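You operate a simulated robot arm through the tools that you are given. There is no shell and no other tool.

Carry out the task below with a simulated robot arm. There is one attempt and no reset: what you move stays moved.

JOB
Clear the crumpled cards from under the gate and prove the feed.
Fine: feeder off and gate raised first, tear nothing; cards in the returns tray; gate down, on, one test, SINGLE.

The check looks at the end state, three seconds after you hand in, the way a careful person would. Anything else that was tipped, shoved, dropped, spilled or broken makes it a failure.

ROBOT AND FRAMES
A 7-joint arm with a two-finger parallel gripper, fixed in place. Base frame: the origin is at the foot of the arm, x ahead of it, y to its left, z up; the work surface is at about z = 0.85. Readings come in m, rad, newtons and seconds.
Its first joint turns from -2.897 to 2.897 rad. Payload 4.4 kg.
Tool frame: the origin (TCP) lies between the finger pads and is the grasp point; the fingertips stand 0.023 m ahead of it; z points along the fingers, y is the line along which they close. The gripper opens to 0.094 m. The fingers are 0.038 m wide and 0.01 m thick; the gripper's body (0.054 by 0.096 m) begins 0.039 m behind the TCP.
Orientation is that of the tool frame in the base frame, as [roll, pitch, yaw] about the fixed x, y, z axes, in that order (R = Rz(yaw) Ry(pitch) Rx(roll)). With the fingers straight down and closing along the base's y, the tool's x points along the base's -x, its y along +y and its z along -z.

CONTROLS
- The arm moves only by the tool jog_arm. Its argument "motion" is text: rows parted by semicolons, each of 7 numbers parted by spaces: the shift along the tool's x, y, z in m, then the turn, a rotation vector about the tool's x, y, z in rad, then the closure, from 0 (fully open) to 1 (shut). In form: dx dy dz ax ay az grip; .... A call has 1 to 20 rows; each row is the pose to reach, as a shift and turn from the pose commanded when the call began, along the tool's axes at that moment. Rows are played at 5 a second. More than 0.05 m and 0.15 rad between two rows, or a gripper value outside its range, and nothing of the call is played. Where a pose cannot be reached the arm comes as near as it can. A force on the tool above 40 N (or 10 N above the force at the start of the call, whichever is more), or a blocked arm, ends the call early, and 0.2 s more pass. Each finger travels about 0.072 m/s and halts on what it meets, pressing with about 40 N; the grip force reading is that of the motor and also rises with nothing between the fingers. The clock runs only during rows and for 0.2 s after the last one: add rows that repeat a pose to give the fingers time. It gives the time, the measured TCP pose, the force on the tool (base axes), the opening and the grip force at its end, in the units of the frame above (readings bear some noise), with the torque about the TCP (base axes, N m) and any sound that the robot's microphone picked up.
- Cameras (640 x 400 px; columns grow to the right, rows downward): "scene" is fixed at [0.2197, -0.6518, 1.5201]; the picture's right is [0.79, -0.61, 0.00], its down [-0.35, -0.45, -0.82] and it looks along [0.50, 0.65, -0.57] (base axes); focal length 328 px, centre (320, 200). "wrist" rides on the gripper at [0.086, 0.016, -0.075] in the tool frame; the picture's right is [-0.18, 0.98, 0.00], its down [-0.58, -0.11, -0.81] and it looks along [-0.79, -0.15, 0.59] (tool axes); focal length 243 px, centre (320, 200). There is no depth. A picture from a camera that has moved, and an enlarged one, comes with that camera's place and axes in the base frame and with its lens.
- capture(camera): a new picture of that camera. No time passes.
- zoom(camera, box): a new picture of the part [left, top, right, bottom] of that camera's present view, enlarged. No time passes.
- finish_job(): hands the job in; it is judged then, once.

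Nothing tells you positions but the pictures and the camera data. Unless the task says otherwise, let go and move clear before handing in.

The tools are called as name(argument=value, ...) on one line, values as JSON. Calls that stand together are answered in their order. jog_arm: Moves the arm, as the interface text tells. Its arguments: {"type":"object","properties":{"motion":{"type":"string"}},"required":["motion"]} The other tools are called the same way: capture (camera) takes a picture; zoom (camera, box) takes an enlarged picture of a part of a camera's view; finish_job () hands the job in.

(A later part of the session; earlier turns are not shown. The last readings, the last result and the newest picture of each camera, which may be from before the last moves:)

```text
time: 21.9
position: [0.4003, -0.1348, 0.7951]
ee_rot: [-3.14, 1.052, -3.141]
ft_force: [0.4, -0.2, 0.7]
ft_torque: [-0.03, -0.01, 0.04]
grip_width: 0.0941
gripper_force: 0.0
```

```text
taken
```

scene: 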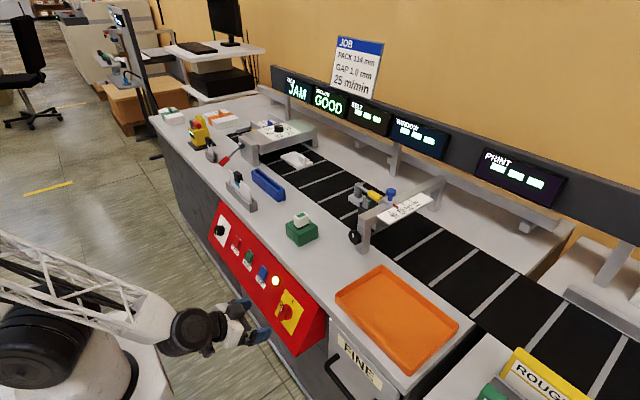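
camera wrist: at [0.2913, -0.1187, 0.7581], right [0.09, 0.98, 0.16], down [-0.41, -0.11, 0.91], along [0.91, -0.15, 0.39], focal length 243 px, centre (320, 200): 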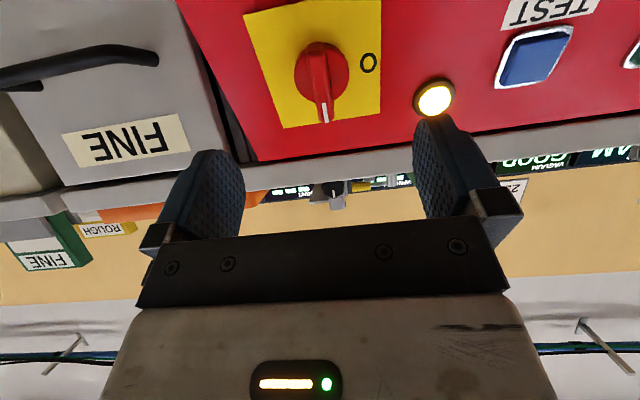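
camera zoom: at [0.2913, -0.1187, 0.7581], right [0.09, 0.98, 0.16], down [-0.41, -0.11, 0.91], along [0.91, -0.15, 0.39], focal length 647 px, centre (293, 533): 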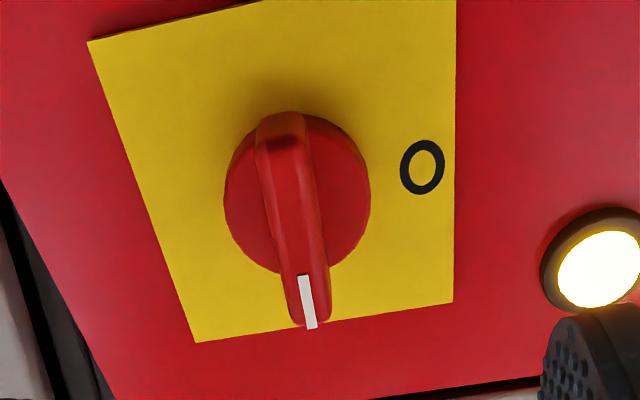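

The isolator clearly points at I, centred at about (0.501, −0.134, 0.743) on a panel tilted ~29° from vertical. I'll close partway, advance so the fingers straddle the bar, and stop short of the plate.

jog_arm(motion="0 0 0.01 0 -0.005 0 0.2; -0.001 0 0.025 0 -0.01 0 0.4; -0.002 0 0.04 0 -0.015 0 0.5; -0.003 0.0008 0.055 0 -0.02 0 0.5; -0.004 0.0008 0.068 0 -0.02 0 0.5; -0.0043 0.0008 0.08 0 -0.02 0 0.5; -0.0043 0.0008 0.08 0 -0.02 0 0.5")

capture(camera="wrist")

zoom(camera="wrist", box=[220, 50, 440, 240])

zoom(camera="scene", box=[220, 230, 340, 350])

```text
time: 23.5
position: [0.4697, -0.1334, 0.7596]
ee_rot: [-3.14, 1.071, -3.141]
ft_force: [0.9, 0.1, -0.6]
ft_torque: [0.03, -0.03, 0.0]
grip_width: 0.0469
gripper_force: 0.0
out of reach, approached as far as the arm can: row 1, 2, 3, 4
```

```text
taken
camera wrist: at [0.3626, -0.1176, 0.7205], right [0.09, 0.98, 0.16], down [-0.43, -0.11, 0.9], along [0.9, -0.15, 0.41], focal length 243 px, centre (320, 200)
```

wrist: 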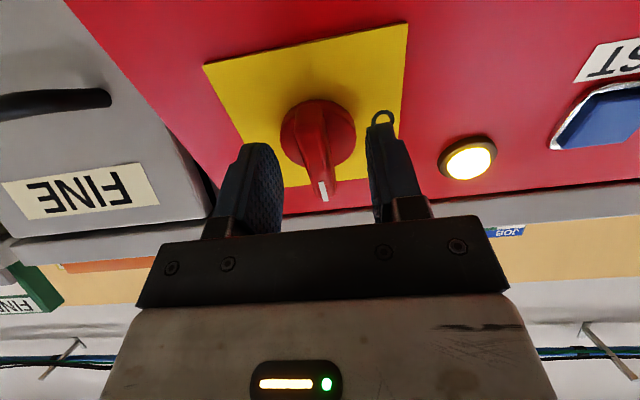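

```text
2.11 times, centred on (330, 145) of wrist
camera zoom: at [0.3626, -0.1176, 0.7205], right [0.09, 0.98, 0.16], down [-0.43, -0.11, 0.9], along [0.9, -0.15, 0.41], focal length 511 px, centre (299, 316)
```

zoom: 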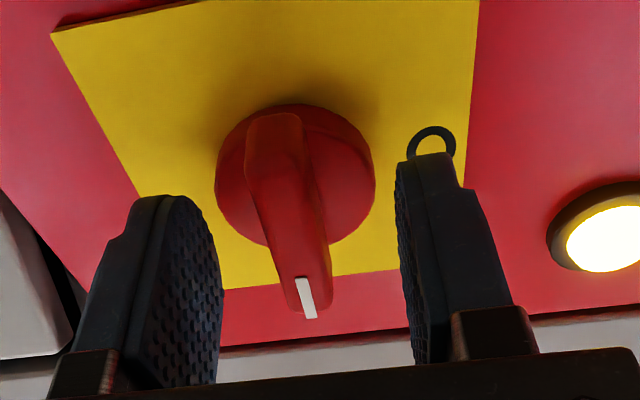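

```text
3.33 times, centred on (280, 290) of scene
camera zoom: at [0.2197, -0.6518, 1.5201], right [0.79, -0.61, 0.0], down [-0.35, -0.45, -0.82], along [0.5, 0.65, -0.57], focal length 1093 px, centre (453, -100)
```

zoom: 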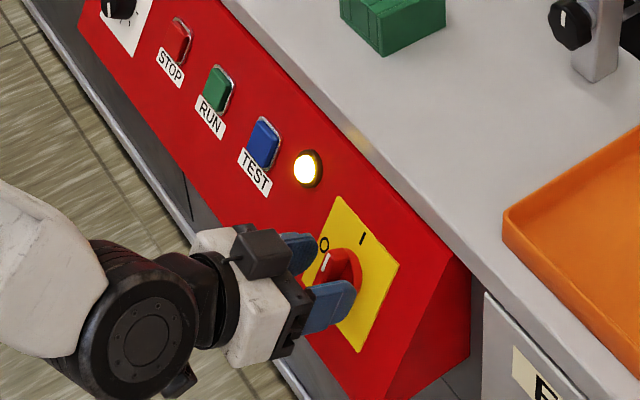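

The bar is centred between the fingers. I'll close on it and check the grip.

jog_arm(motion="0 0 0 0 0 0 0.7; 0 0 0 0 0 0 0.9; 0 0 0 0 0 0 1; 0 0 0 0 0 0 1; 0 0 0 0 0 0 1")

zoom(camera="wrist", box=[220, 50, 440, 240])

```text
time: 24.4
position: [0.4701, -0.135, 0.7602]
ee_rot: [-3.14, 1.07, 3.14]
ft_force: [-0.3, -16.5, -4.5]
ft_torque: [-0.04, 0.07, -0.01]
grip_width: 0.0128
gripper_force: 45.3
stopped in row 4: the force on the tool passed its limit at 42 N (the readings are from after the stop); the commanded pose is now the measured one
```

```text
2.11 times, centred on (330, 145) of wrist
camera zoom: at [0.3624, -0.1183, 0.7205], right [0.09, 0.98, 0.16], down [-0.43, -0.11, 0.9], along [0.9, -0.15, 0.41], focal length 511 px, centre (299, 316)
```

zoom: 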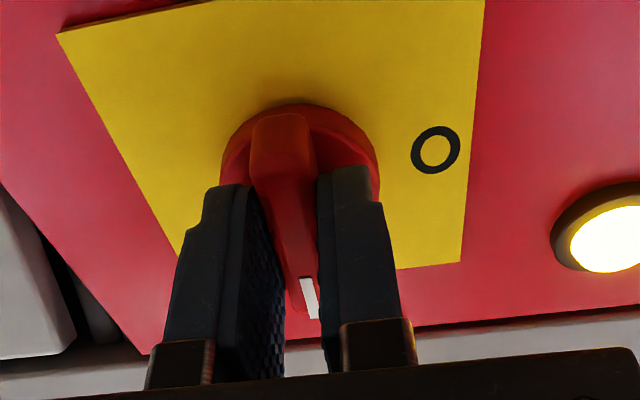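

The bar is gripped (12.8 mm) with a little sideways load. I'll relieve that and begin turning counter-clockwise toward O, in a first partial turn.

jog_arm(motion="0 -0.002 0 0 0 0 1; 0 -0.002 0 0 0 -0.06 1; 0 -0.002 0 0 0 -0.12 1; 0 -0.002 0 0 0 -0.2 1; 0 -0.002 0 0 0 -0.3 1; 0 -0.002 0 0 0 -0.4 1")

zoom(camera="scene", box=[220, 230, 340, 350])

```text
time: 24.9
position: [0.4696, -0.1352, 0.7596]
ee_rot: [-3.123, 1.072, -3.12]
ft_force: [5.1, 11.2, -0.7]
ft_torque: [-0.01, 0.39, 0.03]
grip_width: 0.013
gripper_force: 44.7
stopped in row 2: the force on the tool passed its limit at 44 N (the readings are from after the stop); the commanded pose is now the measured one
```

```text
3.33 times, centred on (280, 290) of scene
camera zoom: at [0.2197, -0.6518, 1.5201], right [0.79, -0.61, 0.0], down [-0.35, -0.45, -0.82], along [0.5, 0.65, -0.57], focal length 1093 px, centre (453, -100)
```

zoom: 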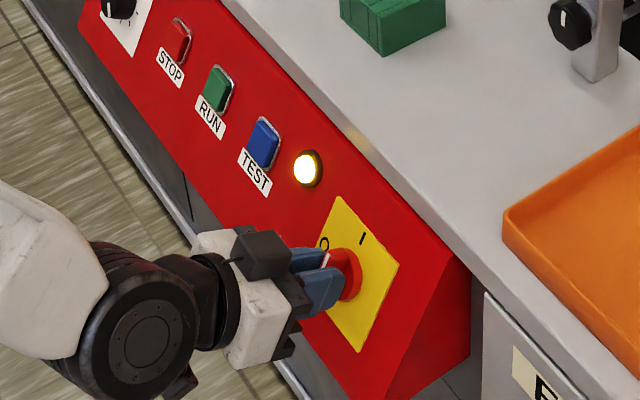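

Rigid gripping is too stiff against a slight offset. I'll loosen to a small clearance around the bar so it can be turned as by a fork, then rotate gradually.

jog_arm(motion="0 0 0 0 0 0 0.84; 0 0 0 0 0 0 0.83; 0 0 0 0 0 0 0.83")

jog_arm(motion="0 0 0 0 0 -0.05 0.83; 0 0 0 0 0 -0.1 0.83; 0 0 0 0 0 -0.15 0.83; 0 0 0 0 0 -0.2 0.83; 0 0 0 0 0 -0.25 0.83; 0 0 0 0 0 -0.3 0.83")

zoom(camera="scene", box=[220, 230, 340, 350])

```text
time: 25.6
position: [0.4685, -0.1346, 0.7604]
ee_rot: [-3.123, 1.072, -3.12]
ft_force: [0.0, 0.2, -0.1]
ft_torque: [-0.01, -0.02, -0.01]
grip_width: 0.016
gripper_force: 0.1
```

```text
time: 27.1
position: [0.4703, -0.1358, 0.761]
ee_rot: [-2.636, 0.99, -2.554]
ft_force: [-0.6, -1.0, -0.6]
ft_torque: [0.03, 0.05, 0.0]
grip_width: 0.0162
gripper_force: 0.0
```

```text
3.33 times, centred on (280, 290) of scene
camera zoom: at [0.2197, -0.6518, 1.5201], right [0.79, -0.61, 0.0], down [-0.35, -0.45, -0.82], along [0.5, 0.65, -0.57], focal length 1093 px, centre (453, -100)
```

zoom: 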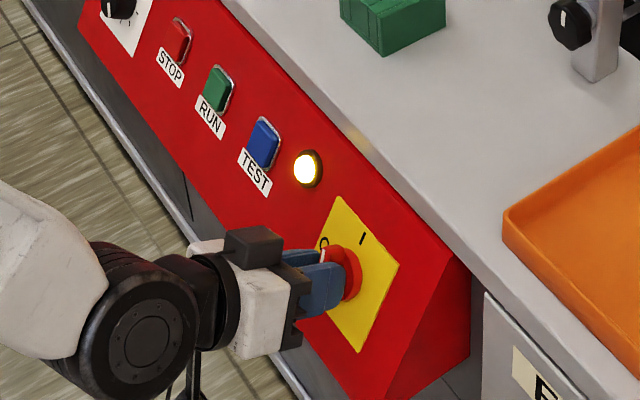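

The bar turns with hardly any force this way. Continuing the turn.

jog_arm(motion="0 0 0 0 0 -0.08 0.83; 0 0 0 0 0 -0.16 0.83; 0 0 0 0 0 -0.24 0.83; 0 0 0 0 0 -0.32 0.83; 0 0 0 0 0 -0.4 0.83; 0 0 0 0 0 -0.48 0.83; 0 0 0 0 0 -0.56 0.83; 0 0 0 0 0 -0.64 0.83; 0 0 0 0 0 -0.72 0.83; 0 0 0 0 0 -0.8 0.83")

capture(camera="scene")

capture(camera="wrist")

```text
time: 29.2
position: [0.4435, -0.1317, 0.8472]
ee_rot: [-2.189, 0.413, -1.824]
ft_force: [0.3, -0.5, -0.6]
ft_torque: [-0.04, 0.0, -0.03]
grip_width: 0.016
gripper_force: 0.0
out of reach, approached as far as the arm can: row 1, 2, 3, 4, 5, 6, 7, 8, 9, 10
```

```text
taken
```

scene: 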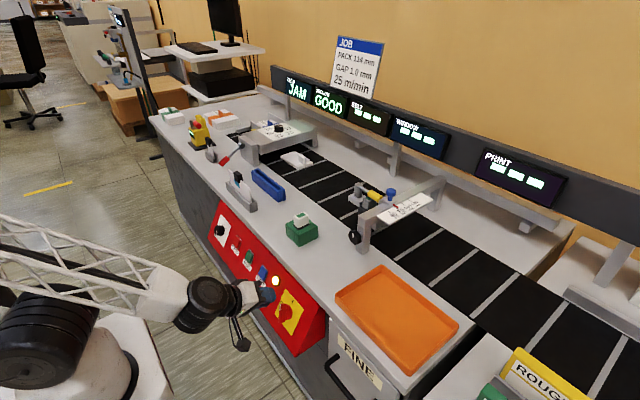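

```text
taken
camera wrist: at [0.3511, -0.202, 0.84], right [-0.43, 0.62, -0.66], down [-0.5, 0.45, 0.74], along [0.75, 0.65, 0.11], focal length 243 px, centre (320, 200)
```

wrist: 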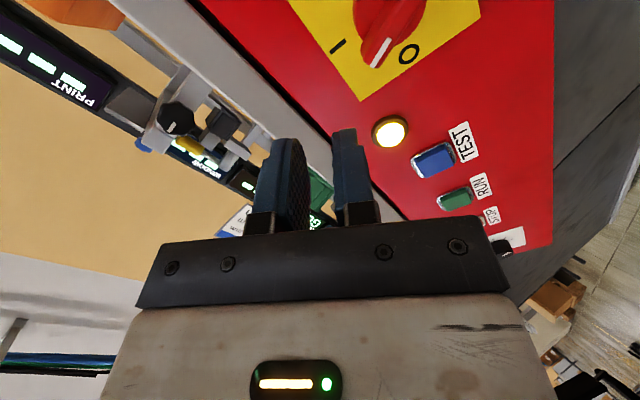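

The turn went out of reach partway: the fingers slid up off the bar, leaving the switch between I and O, lamp still lit. I'll retreat from the panel, rotate the wrist back, and then push the bar over with closed fingers instead.

jog_arm(motion="0 0 -0.04 0 0 0 0.83; 0 0 -0.08 0 0 0 0.83; 0 0 -0.08 0 0 0.12 0.83; 0 0 -0.08 0 0 0.24 0.83; 0 0 -0.08 0 0 0.36 0.83; 0 0 -0.08 0 0 0.48 0.83; 0 0 -0.08 0 0 0.6 0.83; 0 0 -0.08 0 0 0.72 0.83; 0 0 -0.08 0 0 0.84 0.83; 0 0 -0.08 0 0 0.96 0.83; 0 0 -0.08 0 0 1.08 0.83")

capture(camera="wrist")

capture(camera="scene")

```text
time: 31.6
position: [0.3732, -0.1325, 0.8863]
ee_rot: [3.131, 1.01, -3.129]
ft_force: [-0.3, -0.5, 0.4]
ft_torque: [-0.01, 0.01, -0.01]
grip_width: 0.0162
gripper_force: 0.0
```

```text
taken
camera wrist: at [0.2621, -0.1191, 0.8544], right [0.07, 0.98, 0.16], down [-0.37, -0.12, 0.92], along [0.93, -0.13, 0.36], focal length 243 px, centre (320, 200)
```

wrist: 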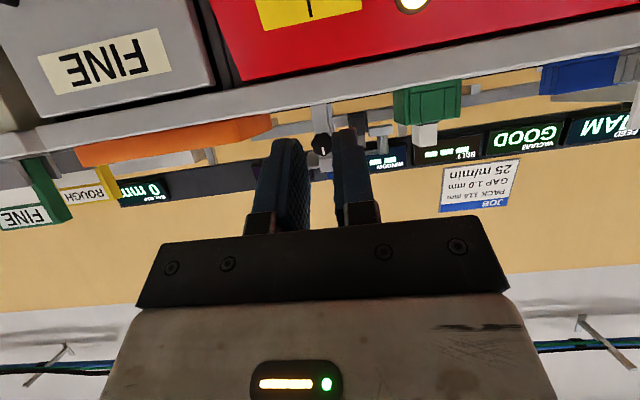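

```text
taken
```

scene: 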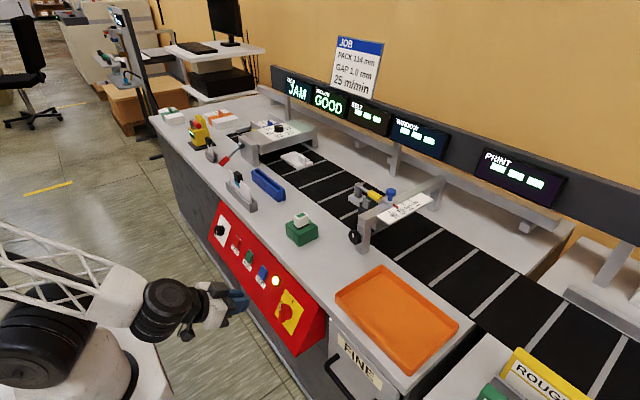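

The commanded pose reset to the reached one, good to know. I'll return to the isolator stand-off with the fingers closed and read the bar's angle.

jog_arm(motion="0.016 0 0.018 0 -0.015 0 1; 0.032 -0.001 0.036 0 -0.03 0 1; 0.048 -0.002 0.054 0 -0.045 0 1; 0.063 -0.0023 0.0712 0 -0.06 0 1; 0.063 -0.0023 0.0712 0 -0.06 0 1")

zoom(camera="wrist", box=[220, 0, 440, 150])

capture(camera="wrist")

```text
time: 32.9
position: [0.4007, -0.1349, 0.7968]
ee_rot: [3.133, 1.07, -3.123]
ft_force: [0.1, 0.8, -0.9]
ft_torque: [0.04, 0.0, 0.0]
grip_width: 0.0003
gripper_force: 40.0
```

```text
2.67 times, centred on (330, 75) of wrist
camera zoom: at [0.2921, -0.1217, 0.7564], right [0.06, 0.98, 0.17], down [-0.43, -0.12, 0.9], along [0.9, -0.13, 0.41], focal length 647 px, centre (293, 533)
```

zoom: 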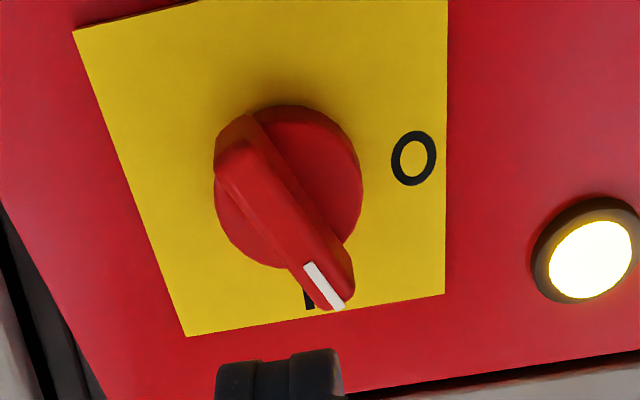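

```text
taken
camera wrist: at [0.2921, -0.1217, 0.7564], right [0.06, 0.98, 0.17], down [-0.43, -0.12, 0.9], along [0.9, -0.13, 0.41], focal length 243 px, centre (320, 200)
```

wrist: 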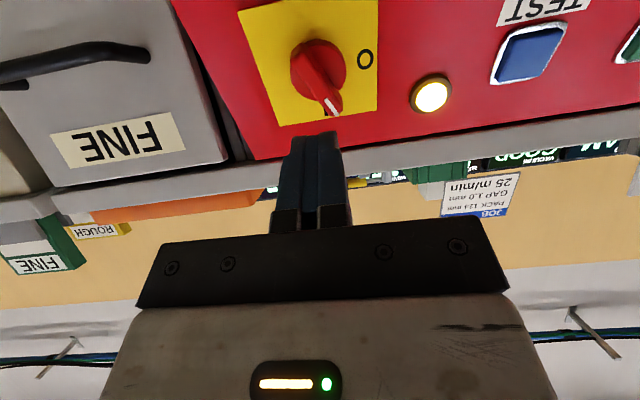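

The bar sits about 26° off I toward O. With fingers closed I'll place them on the trailing (right/upper) side of the bar, near the panel, and check before pushing.

jog_arm(motion="-0.014 -0.006 0 0.008 0 0.003 1; -0.028 -0.012 0 0.016 0 0.006 1; -0.041 -0.017 0 0.025 0 0.009 1; -0.041 -0.017 0.03 0.025 0 0.009 1; -0.041 -0.017 0.055 0.025 0 0.009 1; -0.041 -0.017 0.07 0.025 0 0.009 1; -0.041 -0.017 0.0795 0.025 0 0.009 1; -0.041 -0.017 0.0795 0.025 0 0.009 1")

capture(camera="wrist")

zoom(camera="scene", box=[240, 250, 330, 340])

```text
time: 34.6
position: [0.4867, -0.15, 0.7945]
ee_rot: [3.14, 1.069, 3.137]
ft_force: [0.0, 0.0, 0.3]
ft_torque: [0.0, 0.0, 0.01]
grip_width: 0.0
gripper_force: 39.8
```

```text
taken
camera wrist: at [0.3802, -0.1327, 0.7547], right [0.09, 0.98, 0.16], down [-0.43, -0.11, 0.9], along [0.9, -0.15, 0.41], focal length 243 px, centre (320, 200)
```

wrist: 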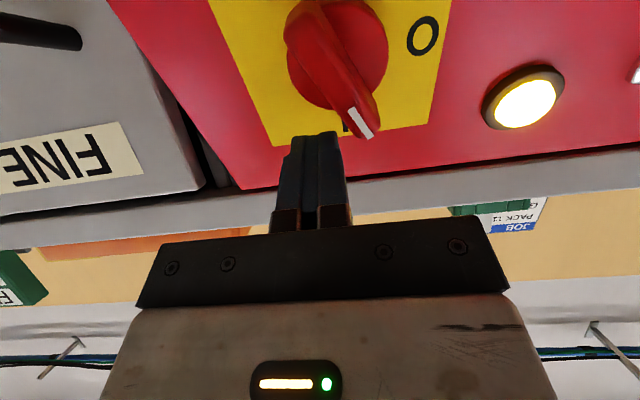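

```text
4.44 times, centred on (285, 295) of scene
camera zoom: at [0.2197, -0.6518, 1.5201], right [0.79, -0.61, 0.0], down [-0.35, -0.45, -0.82], along [0.5, 0.65, -0.57], focal length 1457 px, centre (476, -222)
```

zoom: 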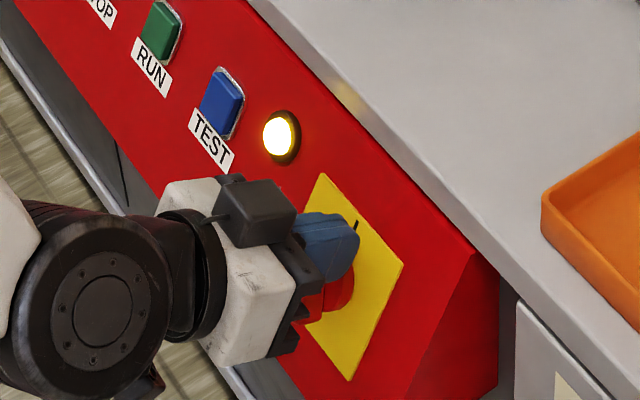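

The fingers are on the trailing side by the I mark, just clear of the bar. Now I'll push the bar's upper end over toward O along an arc.

jog_arm(motion="0 0.004 0.001 0 0 0 1; 0.0005 0.0083 0.002 0 0 0 1; 0.001 0.0105 0.002 0 0 0 1; 0.0016 0.0127 0.002 0 0 0 1; 0.0027 0.0148 0.002 0 0 0 1; 0.0038 0.017 0.002 0 0 0 1; 0.005 0.02 0.002 0 0 0 1; 0.0062 0.0228 0.002 0 0 0 1; 0.0078 0.025 0.002 0 0 0 1; 0.0094 0.0272 0.002 0 0 0 1; 0.0112 0.029 0.002 0 0 0 1; 0.0112 0.029 0.002 0 0 0 1")

capture(camera="wrist")

capture(camera="scene")

```text
time: 37.2
position: [0.4854, -0.1198, 0.7831]
ee_rot: [-3.141, 1.071, 3.139]
ft_force: [0.1, 0.1, 0.9]
ft_torque: [-0.01, 0.05, -0.02]
grip_width: 0.0
gripper_force: 39.9
```

```text
taken
camera wrist: at [0.3784, -0.1035, 0.7435], right [0.09, 0.98, 0.16], down [-0.43, -0.11, 0.9], along [0.9, -0.15, 0.41], focal length 243 px, centre (320, 200)
```

wrist: 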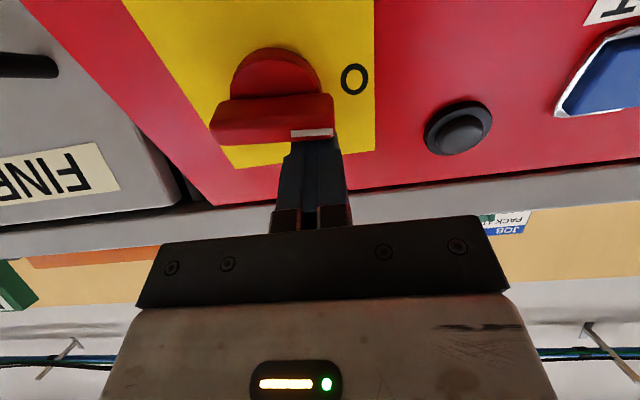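

```text
taken
```

scene: 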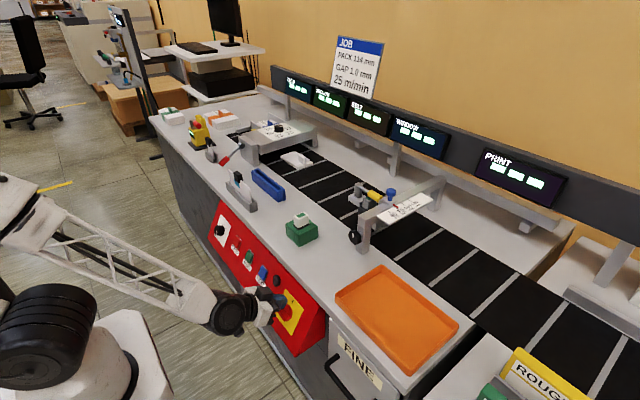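

The lamp is out and the displays are blank: the isolator is at O. I'll retreat from the panel and rise above the bench.

jog_arm(motion="-0.001 0 -0.03 0 0 0 1; -0.001 0 -0.06 0 0 0 1; -0.001 0 -0.085 0 0 0 1; -0.034 -0.004 -0.097 0 0 0 1; -0.068 -0.008 -0.109 0 0 0 1; -0.101 -0.013 -0.121 0 0 0 1; -0.134 -0.017 -0.133 0 0 0 1; -0.168 -0.021 -0.145 0 0 0 1; -0.201 -0.026 -0.157 0 0 0 0.6; -0.234 -0.03 -0.169 0 0 0 0.3; -0.234 -0.03 -0.169 0 0 0 0.3")

capture(camera="scene")

```text
time: 39.6
position: [0.4505, -0.1501, 1.0691]
ee_rot: [3.141, 1.069, 3.14]
ft_force: [0.3, -0.2, 0.0]
ft_torque: [0.01, 0.0, -0.01]
grip_width: 0.0658
gripper_force: 0.1
```

```text
taken
```

scene: 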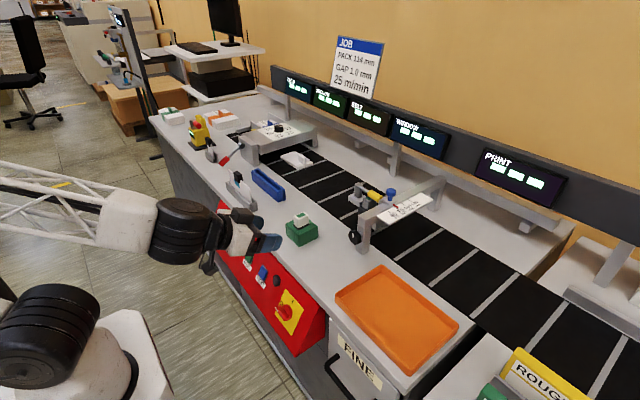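

Isolator off confirmed at a distance. Now I'll bring the tool back to pointing down, over the bench.

jog_arm(motion="-0.02 0.006 0.008 0 0.06 0 0.3; -0.04 0.012 0.016 0 0.16 0 0.3; -0.06 0.018 0.024 0 0.28 0 0.3; -0.075 0.025 0.032 0 0.4 0 0.3; -0.09 0.032 0.04 0 0.52 0 0.3; -0.1 0.038 0.045 0 0.64 0 0.3; -0.11 0.045 0.049 0 0.76 0 0.3; -0.118 0.05 0.049 0 0.88 0 0.3; -0.118 0.05 0.049 0 0.98 0 0.3; -0.118 0.05 0.049 0 1.069 0 0.3; -0.118 0.05 0.049 0 1.069 0 0.3")

```text
time: 42.0
position: [0.5489, -0.1, 1.1496]
ee_rot: [3.141, 0.0, 3.14]
ft_force: [0.3, -0.6, -0.6]
ft_torque: [-0.01, 0.02, -0.01]
grip_width: 0.0657
gripper_force: 0.0
```

Tool is straight down again. Moving left over the bench to the gate lever for a close look.

jog_arm(motion="-0.0036 0.0443 0.007 0 0 0 0.3; -0.0073 0.0886 0.014 0 0 0 0.3; -0.011 0.133 0.021 0 0 0 0.3; -0.0146 0.177 0.028 0 0 0 0.3; -0.018 0.2214 0.035 0 0 0 0.3; -0.022 0.266 0.042 0 0 0 0.3; -0.0255 0.31 0.05 0 0 0 0.3; -0.029 0.354 0.057 0 0 0 0.3; -0.033 0.3986 0.064 0 0 0 0.3; -0.036 0.443 0.071 0 0 0 0.3; -0.04 0.487 0.078 0 0 0 0.3; -0.044 0.5315 0.085 0 0 0 0.3; -0.0475 0.576 0.093 0 0 0 0.3; -0.051 0.62 0.1 0 0 0 0.3; -0.051 0.62 0.1 0 0 0 0.3")

capture(camera="wrist")

capture(camera="scene")

```text
time: 45.2
position: [0.6008, 0.5203, 1.0514]
ee_rot: [3.14, 0.003, 3.141]
ft_force: [0.3, 0.0, 0.3]
ft_torque: [-0.04, -0.01, 0.02]
grip_width: 0.0662
gripper_force: 0.0
```

```text
taken
camera wrist: at [0.5137, 0.5376, 1.1249], right [0.19, 0.98, 0.0], down [0.58, -0.11, 0.81], along [0.79, -0.15, -0.59], focal length 243 px, centre (320, 200)
```

wrist: 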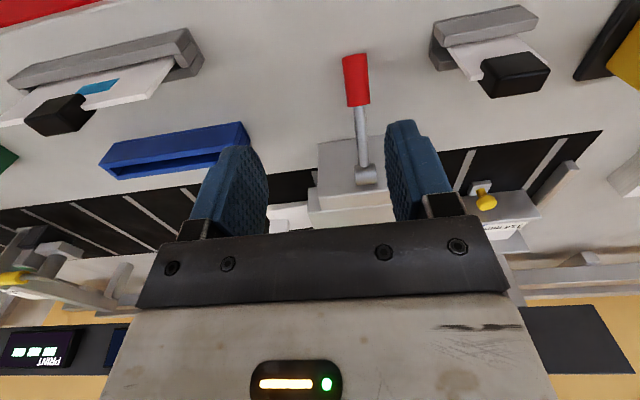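

```text
taken
```

scene: 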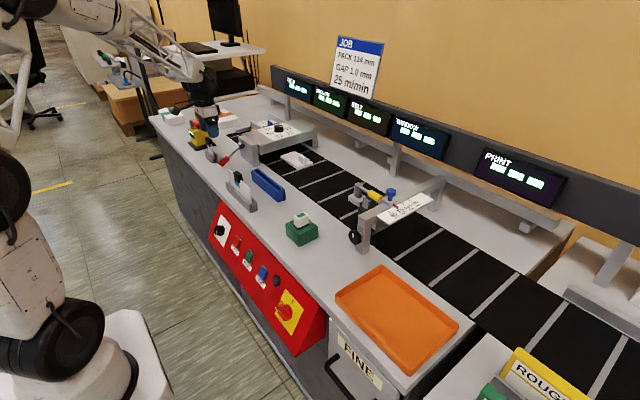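

The lever grip is at about (0.646, 0.551, 0.878), pointing down toward me, hub at (0.73, 0.552, 0.93). I'll lower the open fingers astride the red grip.

jog_arm(motion="-0.015 0.01 0.03 0 0 0 0.35; -0.03 0.02 0.065 0 0 0 0.4; -0.045 0.031 0.1 0 0 0 0.4; -0.045 0.031 0.125 0 0 0 0.4; -0.045 0.031 0.15 0 0 0 0.4; -0.045 0.031 0.169 0 0 0 0.4; -0.045 0.031 0.169 0 0 0 0.4")

capture(camera="wrist")

zoom(camera="scene", box=[180, 110, 290, 200])

```text
time: 46.9
position: [0.6475, 0.552, 0.8825]
ee_rot: [-3.141, 0.002, 3.14]
ft_force: [0.3, -0.1, 0.2]
ft_torque: [-0.01, 0.0, -0.02]
grip_width: 0.0565
gripper_force: 0.0
```

```text
taken
camera wrist: at [0.56, 0.5688, 0.9565], right [0.19, 0.98, 0.0], down [0.58, -0.11, 0.81], along [0.79, -0.15, -0.59], focal length 243 px, centre (320, 200)
```

wrist: 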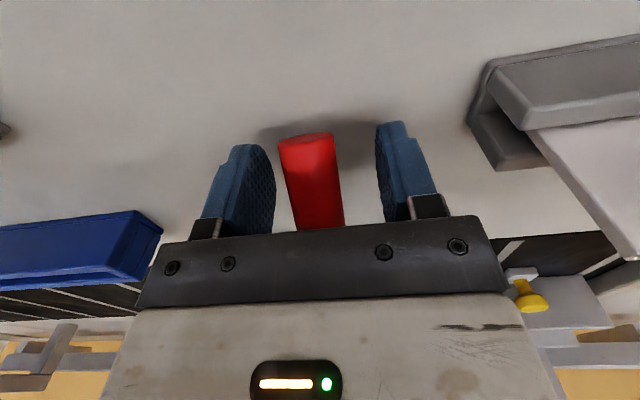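

```text
4.44 times, centred on (235, 155) of scene
camera zoom: at [0.2197, -0.6518, 1.5201], right [0.79, -0.61, 0.0], down [-0.35, -0.45, -0.82], along [0.5, 0.65, -0.57], focal length 1457 px, centre (698, 400)
```

zoom: 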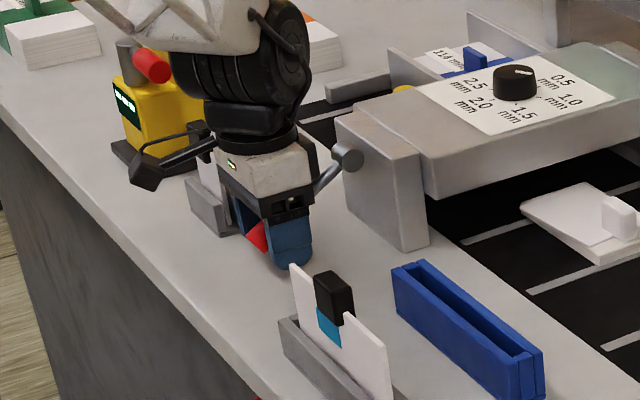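

The red grip lies between the fingers, about 3 mm off centre. I'll correct and close gently.

jog_arm(motion="0 -0.003 0 0 0 0 0.5; 0 -0.003 0 0 0 0 0.6; 0 -0.003 0 0 0 0 0.66; 0 -0.003 0 0 0 0 0.68; 0 -0.003 0 0 0 0 0.7; 0 -0.003 0 0 0 0 0.7")

zoom(camera="wrist", box=[200, 90, 460, 250])

```text
time: 48.2
position: [0.6473, 0.5495, 0.881]
ee_rot: [-3.141, 0.001, 3.139]
ft_force: [-0.4, 0.3, -0.1]
ft_torque: [0.0, 0.03, 0.0]
grip_width: 0.0281
gripper_force: 0.1
```

```text
2.46 times, centred on (330, 170) of wrist
camera zoom: at [0.5598, 0.5656, 0.9562], right [0.19, 0.98, 0.0], down [0.58, -0.11, 0.81], along [0.79, -0.15, -0.59], focal length 597 px, centre (295, 274)
```

zoom: 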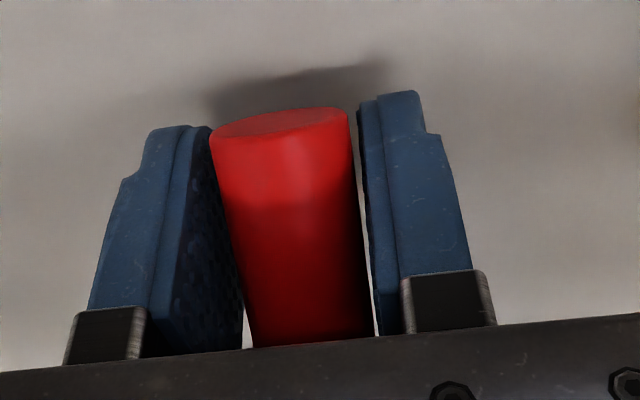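

Nearly centred with a hair of play. Now I'll close fully on the grip.

jog_arm(motion="0 -0.0005 0 0 0 0 0.73; 0 -0.0005 0 0 0 0 0.76; 0 -0.0005 0 0 0 0 0.8; 0 -0.0005 0 0 0 0 0.8")

```text
time: 49.2
position: [0.6468, 0.5496, 0.8804]
ee_rot: [-3.14, 0.004, 3.138]
ft_force: [-0.6, 17.3, 3.0]
ft_torque: [-0.2, -0.23, 0.23]
grip_width: 0.0267
gripper_force: 9.4
```

The handle sits slightly to +y of centre; I'll shift to balance the load and firm up the grip.

jog_arm(motion="0 0.0008 0 0 0 0 0.8; 0 0.0011 0 0 0 0 0.85; 0 0.0011 0 0 0 0 0.9; 0 0.0011 0 0 0 0 0.9")

```text
time: 50.2
position: [0.6467, 0.5493, 0.8808]
ee_rot: [3.141, 0.002, 3.14]
ft_force: [0.2, 36.4, -3.8]
ft_torque: [-0.5, 0.21, 0.43]
grip_width: 0.0259
gripper_force: 18.4
```

Load shows the handle is still further to +y; I'll ease over by 2.5 mm at the same closure to balance it.

jog_arm(motion="0 0.0008 0 0 0 0 0.9; 0 0.0016 0 0 0 0 0.9; 0 0.0025 0 0 0 0 0.9; 0 0.0025 0 0 0 0 0.9")

```text
time: 51.2
position: [0.6469, 0.55, 0.881]
ee_rot: [3.141, 0.0, 3.14]
ft_force: [-12.9, 6.5, 3.3]
ft_torque: [-0.48, -0.99, 0.93]
grip_width: 0.0236
gripper_force: 44.3
```

Firmly gripped now (23.6 mm). I'll start lifting the lever along its arc about the hub.

jog_arm(motion="0.002 0 -0.004 0 0 0 1; 0.0044 0 -0.0082 0 0 0 1; 0.0061 0 -0.0121 0 0 0 1; 0.0076 0 -0.016 0 0 0 1; 0.009 0 -0.02 0 0 0 1; 0.0101 0 -0.024 0 0 0 1; 0.0101 0 -0.024 0 0 0 1")

zoom(camera="scene", box=[180, 110, 290, 200])

```text
time: 52.9
position: [0.6365, 0.55, 0.9053]
ee_rot: [3.141, 0.001, 3.14]
ft_force: [-10.5, 2.8, -14.5]
ft_torque: [-0.45, 0.9, 1.0]
grip_width: 0.0235
gripper_force: 44.6
```

```text
4.44 times, centred on (235, 155) of scene
camera zoom: at [0.2197, -0.6518, 1.5201], right [0.79, -0.61, 0.0], down [-0.35, -0.45, -0.82], along [0.5, 0.65, -0.57], focal length 1457 px, centre (698, 400)
```

zoom: 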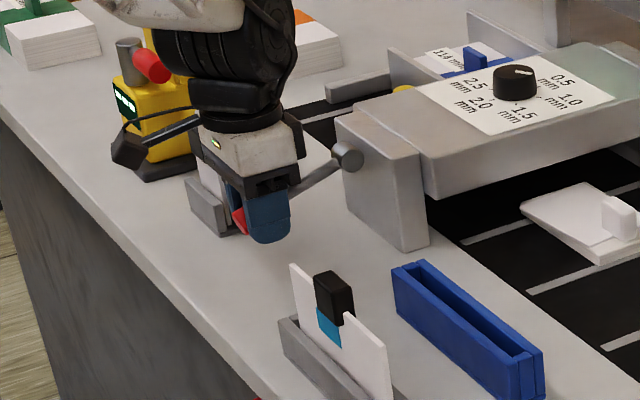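

The lever is following with moderate resistance. Continuing the lift.

jog_arm(motion="0.0015 0 -0.004 0 0 0 1; 0.0025 0 -0.0082 0 0 0 1; 0.0031 0 -0.0124 0 0 0 1; 0.0036 0 -0.0166 0 0 0 1; 0.0039 0 -0.0208 0 0 0 1; 0.004 0 -0.025 0 0 0 1; 0.0039 0 -0.0292 0 0 0 1; 0.0036 0 -0.0334 0 0 0 1; 0.0031 0 -0.0376 0 0 0 1; 0.0025 0 -0.0418 0 0 0 1; 0.0017 0 -0.046 0 0 0 1; 0.0007 0 -0.05 0 0 0 1; 0.0007 0 -0.05 0 0 0 1")

zoom(camera="scene", box=[180, 100, 330, 200])

```text
time: 55.6
position: [0.6355, 0.5495, 0.955]
ee_rot: [-3.141, 0.001, 3.139]
ft_force: [-23.6, -28.7, -6.9]
ft_torque: [-0.16, 1.12, 1.09]
grip_width: 0.0235
gripper_force: 45.0
```

```text
4.00 times, centred on (255, 150) of scene
camera zoom: at [0.2197, -0.6518, 1.5201], right [0.79, -0.61, 0.0], down [-0.35, -0.45, -0.82], along [0.5, 0.65, -0.57], focal length 1311 px, centre (580, 400)
```

zoom: 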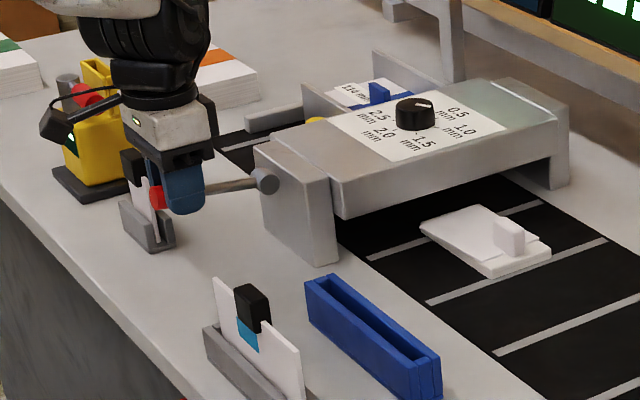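

The lever is just past horizontal; side loads are building, so I'll relieve them before going on.

jog_arm(motion="0.0008 -0.0008 0 0 0 0 1; 0.0016 -0.0016 0 0 0 0 1; 0.0016 -0.0016 0 0 0 0 1")

```text
time: 56.5
position: [0.6367, 0.5493, 0.9558]
ee_rot: [3.139, 0.002, 3.139]
ft_force: [20.8, 2.2, -13.5]
ft_torque: [0.05, 0.77, 0.98]
grip_width: 0.0234
gripper_force: 44.6
```

Fitting the arc gives the hub at (0.732, 0.932) with 0.0995 m radius. Continuing along that refined arc.

jog_arm(motion="-0.0007 0 0 0 0 0 1; -0.0023 0 -0.0053 0 0 0 1; -0.004 0 -0.0107 0 0 0 1; -0.0064 0 -0.0163 0 0 0 1; -0.0088 0 -0.0219 0 0 0 1; -0.0119 0 -0.0271 0 0 0 1; -0.015 0 -0.0323 0 0 0 1; -0.0187 0 -0.0372 0 0 0 1; -0.0224 0 -0.042 0 0 0 1; -0.0224 0 -0.042 0 0 0 1")

zoom(camera="scene", box=[180, 100, 330, 200])

```text
time: 57.6
position: [0.6418, 0.5506, 0.9733]
ee_rot: [3.141, 0.001, 3.141]
ft_force: [-0.6, 15.1, -2.2]
ft_torque: [0.37, 0.08, 0.69]
grip_width: 0.0231
gripper_force: 45.0
stopped in row 5: the force on the tool passed its limit at 58 N (the readings are from after the stop); the commanded pose is now the measured one
```

```text
4.00 times, centred on (255, 150) of scene
camera zoom: at [0.2197, -0.6518, 1.5201], right [0.79, -0.61, 0.0], down [-0.35, -0.45, -0.82], along [0.5, 0.65, -0.57], focal length 1311 px, centre (580, 400)
```

zoom: 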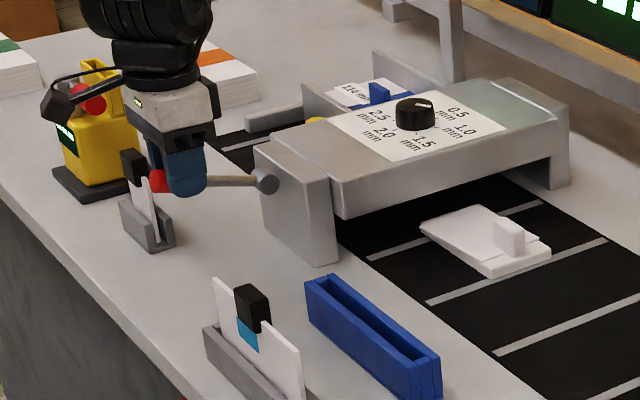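

Stopped on a force spike at about 25° above horizontal; this may be the lever's end stop. I'll probe with one small further step along the arc and watch the force.

jog_arm(motion="-0.0008 0 -0.0018 0 0 0 1; -0.0008 0 -0.0018 0 0 0 1")

jog_arm(motion="-0.0008 0 -0.0018 0 0 0 1; -0.0008 0 -0.0018 0 0 0 1")

zoom(camera="wrist", box=[200, 60, 460, 250])

```text
time: 58.2
position: [0.6416, 0.5498, 0.974]
ee_rot: [3.14, -0.002, 3.14]
ft_force: [-13.1, 22.7, -13.7]
ft_torque: [0.4, 1.36, 0.73]
grip_width: 0.0235
gripper_force: 44.9
```

```text
time: 58.8
position: [0.6431, 0.5503, 0.9769]
ee_rot: [3.142, 0.001, 3.139]
ft_force: [-23.3, 18.1, -5.1]
ft_torque: [0.36, 1.34, 0.73]
grip_width: 0.0234
gripper_force: 44.9
```

```text
2.11 times, centred on (330, 155) of wrist
camera zoom: at [0.5558, 0.5665, 1.0525], right [0.19, 0.98, 0.0], down [0.58, -0.11, 0.81], along [0.79, -0.15, -0.59], focal length 511 px, centre (299, 295)
```

zoom: 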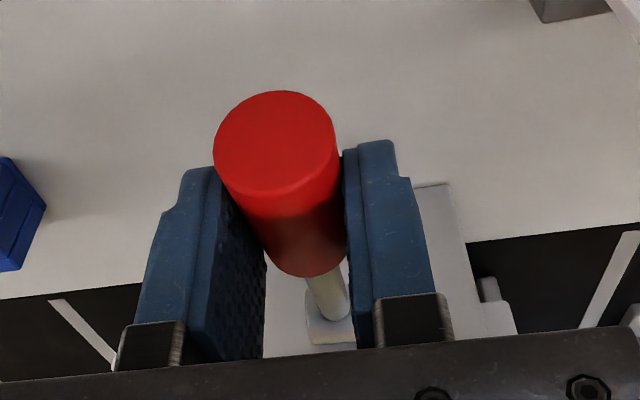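

It's still moving, with side and radial loads from my line being a bit off. I'll correct those (a millimetre each) and keep going in small steps.

jog_arm(motion="0.0004 0.0006 -0.001 0 0 0 1; 0.0004 0.0012 -0.002 0 0 0 1; 0 0.0012 -0.004 0 0 0 1; -0.0012 0.0012 -0.0065 0 0 0 1; -0.0012 0.0012 -0.0065 0 0 0 1")

```text
time: 60.0
position: [0.6454, 0.55, 0.9847]
ee_rot: [-3.141, 0.001, 3.139]
ft_force: [8.1, -14.2, -15.7]
ft_torque: [0.13, 0.91, 1.03]
grip_width: 0.0235
gripper_force: 44.7
```

Good progress, about 31° above horizontal now. Continuing.

jog_arm(motion="-0.0015 -0.0003 -0.0022 0 0 0 1; -0.0028 -0.0006 -0.004 0 0 0 1; -0.0043 -0.0006 -0.006 0 0 0 1; -0.0059 -0.0006 -0.0081 0 0 0 1; -0.0075 -0.0006 -0.0102 0 0 0 1; -0.0092 -0.0006 -0.0122 0 0 0 1; -0.0127 -0.0006 -0.0162 0 0 0 1; -0.0127 -0.0006 -0.0162 0 0 0 1")

zoom(camera="scene", box=[180, 100, 330, 200])

```text
time: 61.8
position: [0.6568, 0.5503, 0.9999]
ee_rot: [3.139, 0.001, 3.14]
ft_force: [-26.6, -9.1, -0.4]
ft_torque: [0.3, 1.09, 0.92]
grip_width: 0.0234
gripper_force: 44.9
```

```text
4.00 times, centred on (255, 150) of scene
camera zoom: at [0.2197, -0.6518, 1.5201], right [0.79, -0.61, 0.0], down [-0.35, -0.45, -0.82], along [0.5, 0.65, -0.57], focal length 1311 px, centre (580, 400)
```

zoom: 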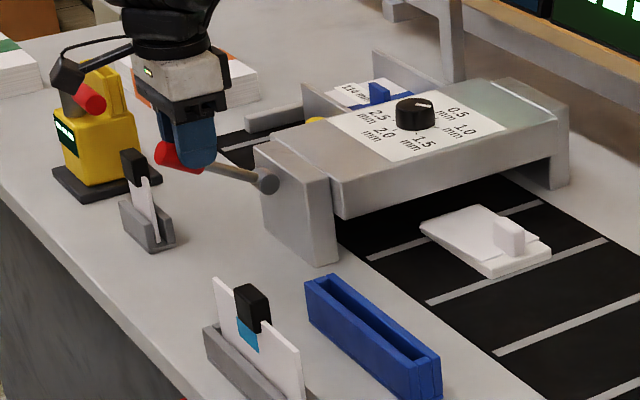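

About 43° now; continuing along the arc with a small radial correction.

jog_arm(motion="0.0006 0 -0.0008 0 0 0 1; -0.0012 0 -0.0025 0 0 0 1; -0.003 0 -0.0044 0 0 0 1; -0.0049 0 -0.006 0 0 0 1; -0.0067 0 -0.0075 0 0 0 1; -0.0088 0 -0.0093 0 0 0 1; -0.0109 0 -0.011 0 0 0 1; -0.013 0 -0.0126 0 0 0 1; -0.015 0 -0.0142 0 0 0 1; -0.015 0 -0.0142 0 0 0 1")

```text
time: 64.0
position: [0.6726, 0.5509, 1.0124]
ee_rot: [-3.141, 0.0, 3.139]
ft_force: [0.1, 0.3, -0.3]
ft_torque: [-0.01, 0.0, -0.01]
grip_width: 0.0001
gripper_force: 42.3
```

The handle slipped out of the fingers. Let me see where the lever is now.

zoom(camera="scene", box=[180, 100, 330, 200])

capture(camera="wrist")

capture(camera="scene")

```text
4.00 times, centred on (255, 150) of scene
camera zoom: at [0.2197, -0.6518, 1.5201], right [0.79, -0.61, 0.0], down [-0.35, -0.45, -0.82], along [0.5, 0.65, -0.57], focal length 1311 px, centre (580, 400)
```

zoom: 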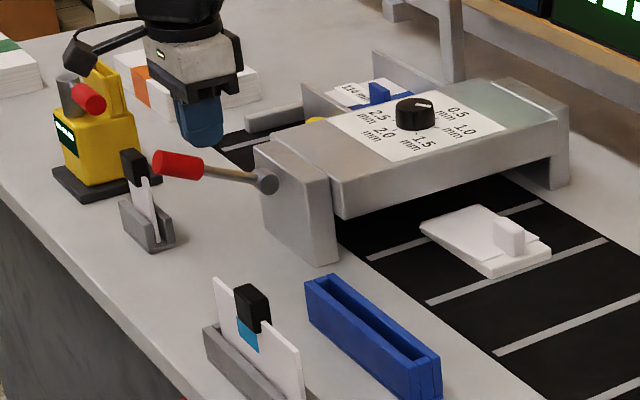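

```text
taken
camera wrist: at [0.5843, 0.5669, 1.0888], right [0.19, 0.98, 0.0], down [0.58, -0.11, 0.81], along [0.79, -0.15, -0.59], focal length 243 px, centre (320, 200)
```

wrist: 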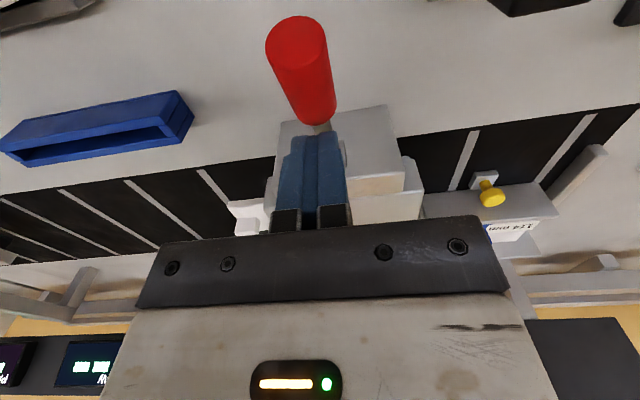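

```text
taken
```

scene: 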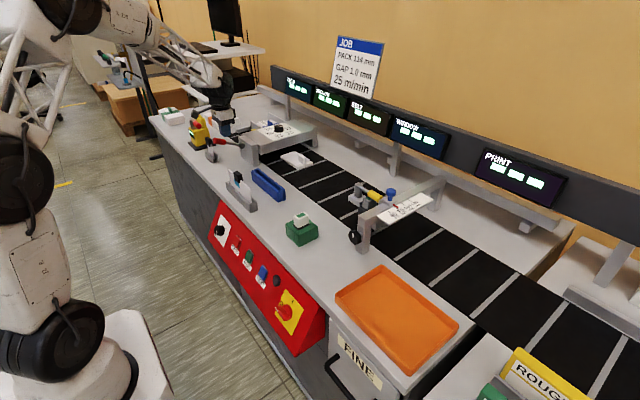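

The lever stayed up by itself at roughly 30° above horizontal, likely its upper stop. I'll compare the gate region to the earlier view to check whether the gate has lifted.

zoom(camera="scene", box=[220, 110, 330, 190])

zoom(camera="scene", box=[240, 125, 320, 180])

```text
5.00 times, centred on (275, 150) of scene
camera zoom: at [0.2197, -0.6518, 1.5201], right [0.79, -0.61, 0.0], down [-0.35, -0.45, -0.82], along [0.5, 0.65, -0.57], focal length 1639 px, centre (545, 450)
```

zoom: 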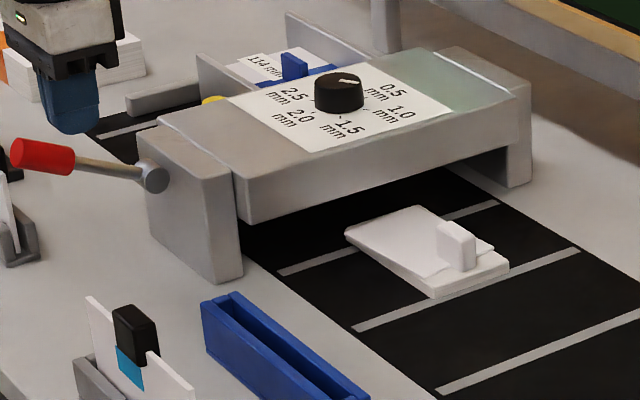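

```text
7.27 times, centred on (280, 152) of scene
camera zoom: at [0.2197, -0.6518, 1.5201], right [0.79, -0.61, 0.0], down [-0.35, -0.45, -0.82], along [0.5, 0.65, -0.57], focal length 2384 px, centre (611, 546)
```

zoom: 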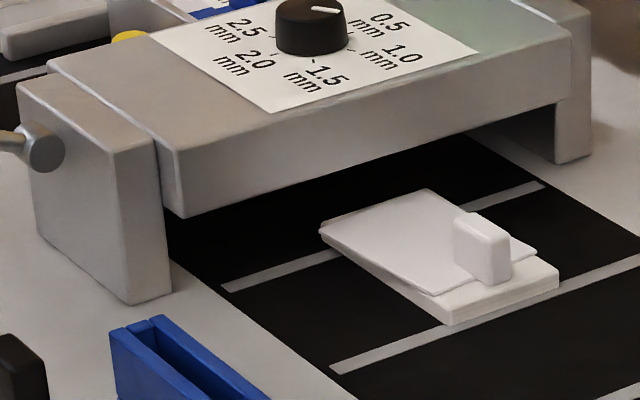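

The bridge beam looks unchanged, so the lever may need to go further. Let me enlarge the lever to measure its angle precisely.

zoom(camera="scene", box=[210, 125, 260, 165])

zoom(camera="wrist", box=[220, 0, 440, 200])

```text
10.00 times, centred on (235, 145) of scene
camera zoom: at [0.2197, -0.6518, 1.5201], right [0.79, -0.61, 0.0], down [-0.35, -0.45, -0.82], along [0.5, 0.65, -0.57], focal length 3278 px, centre (1170, 750)
```

zoom: 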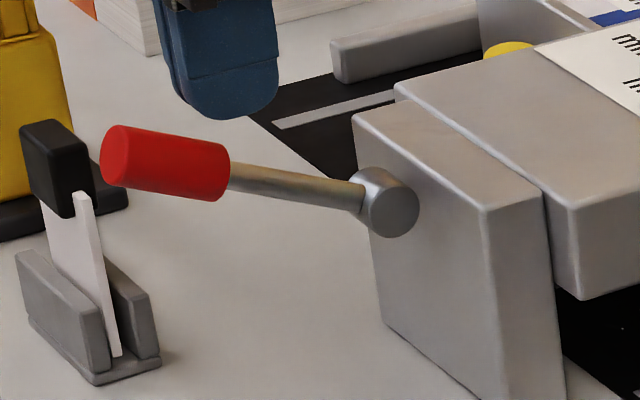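

```text
2.00 times, centred on (330, 100) of wrist
camera zoom: at [0.5843, 0.5669, 1.0888], right [0.19, 0.98, 0.0], down [0.58, -0.11, 0.81], along [0.79, -0.15, -0.59], focal length 485 px, centre (300, 400)
```

zoom: 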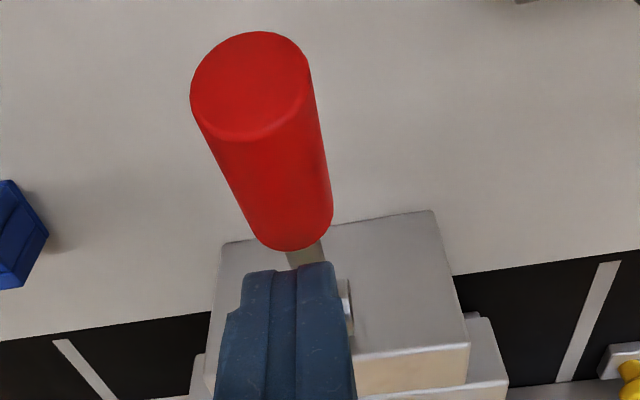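

The lever rests at about +24°, exactly where the force spike came, so it is at its upper stop. To confirm the gate is up and see the jammed cards, I'll swing the wrist camera round to look under the beam from the belt side.

jog_arm(motion="0 0 -0.04 0 0 0 1; 0 0 -0.08 0 0 0 0.8; -0.01 -0.01 -0.11 0 0 -0.12 0.6; -0.025 -0.035 -0.11 0 0 -0.25 0.5; -0.04 -0.06 -0.11 0 0 -0.38 0.5; -0.055 -0.085 -0.11 0 0 -0.51 0.5; -0.07 -0.11 -0.11 0 0 -0.64 0.5; -0.085 -0.135 -0.11 0 0 -0.77 0.5; -0.1 -0.16 -0.11 0 0 -0.9 0.5; -0.115 -0.185 -0.11 0 0 -1.03 0.5; -0.13 -0.21 -0.11 0 0 -1.16 0.5; -0.14 -0.23 -0.11 0 0 -1.29 0.5; -0.15 -0.25 -0.11 0 0 -1.42 0.5; -0.15 -0.27 -0.11 0 0 -1.571 0.5; -0.15 -0.27 -0.11 0 0 -1.571 0.5")

capture(camera="wrist")

capture(camera="scene")

```text
refused: row 14 steps farther than a row can; nothing moved
```

```text
taken
camera wrist: at [0.5843, 0.5669, 1.0888], right [0.19, 0.98, 0.0], down [0.58, -0.11, 0.81], along [0.79, -0.15, -0.59], focal length 243 px, centre (320, 200)
```

wrist: 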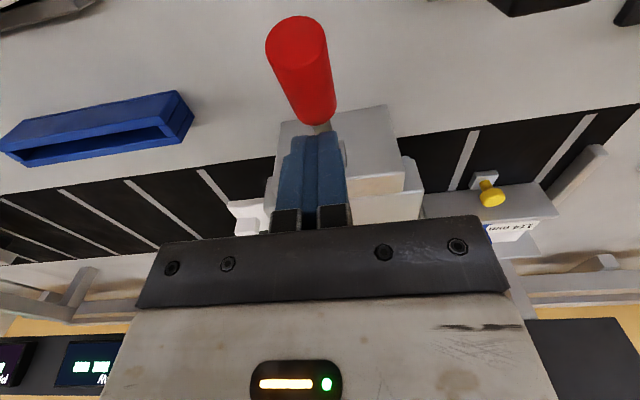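

```text
taken
```

scene: 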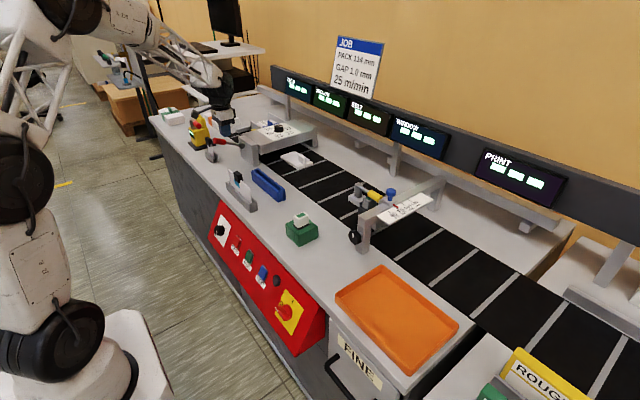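

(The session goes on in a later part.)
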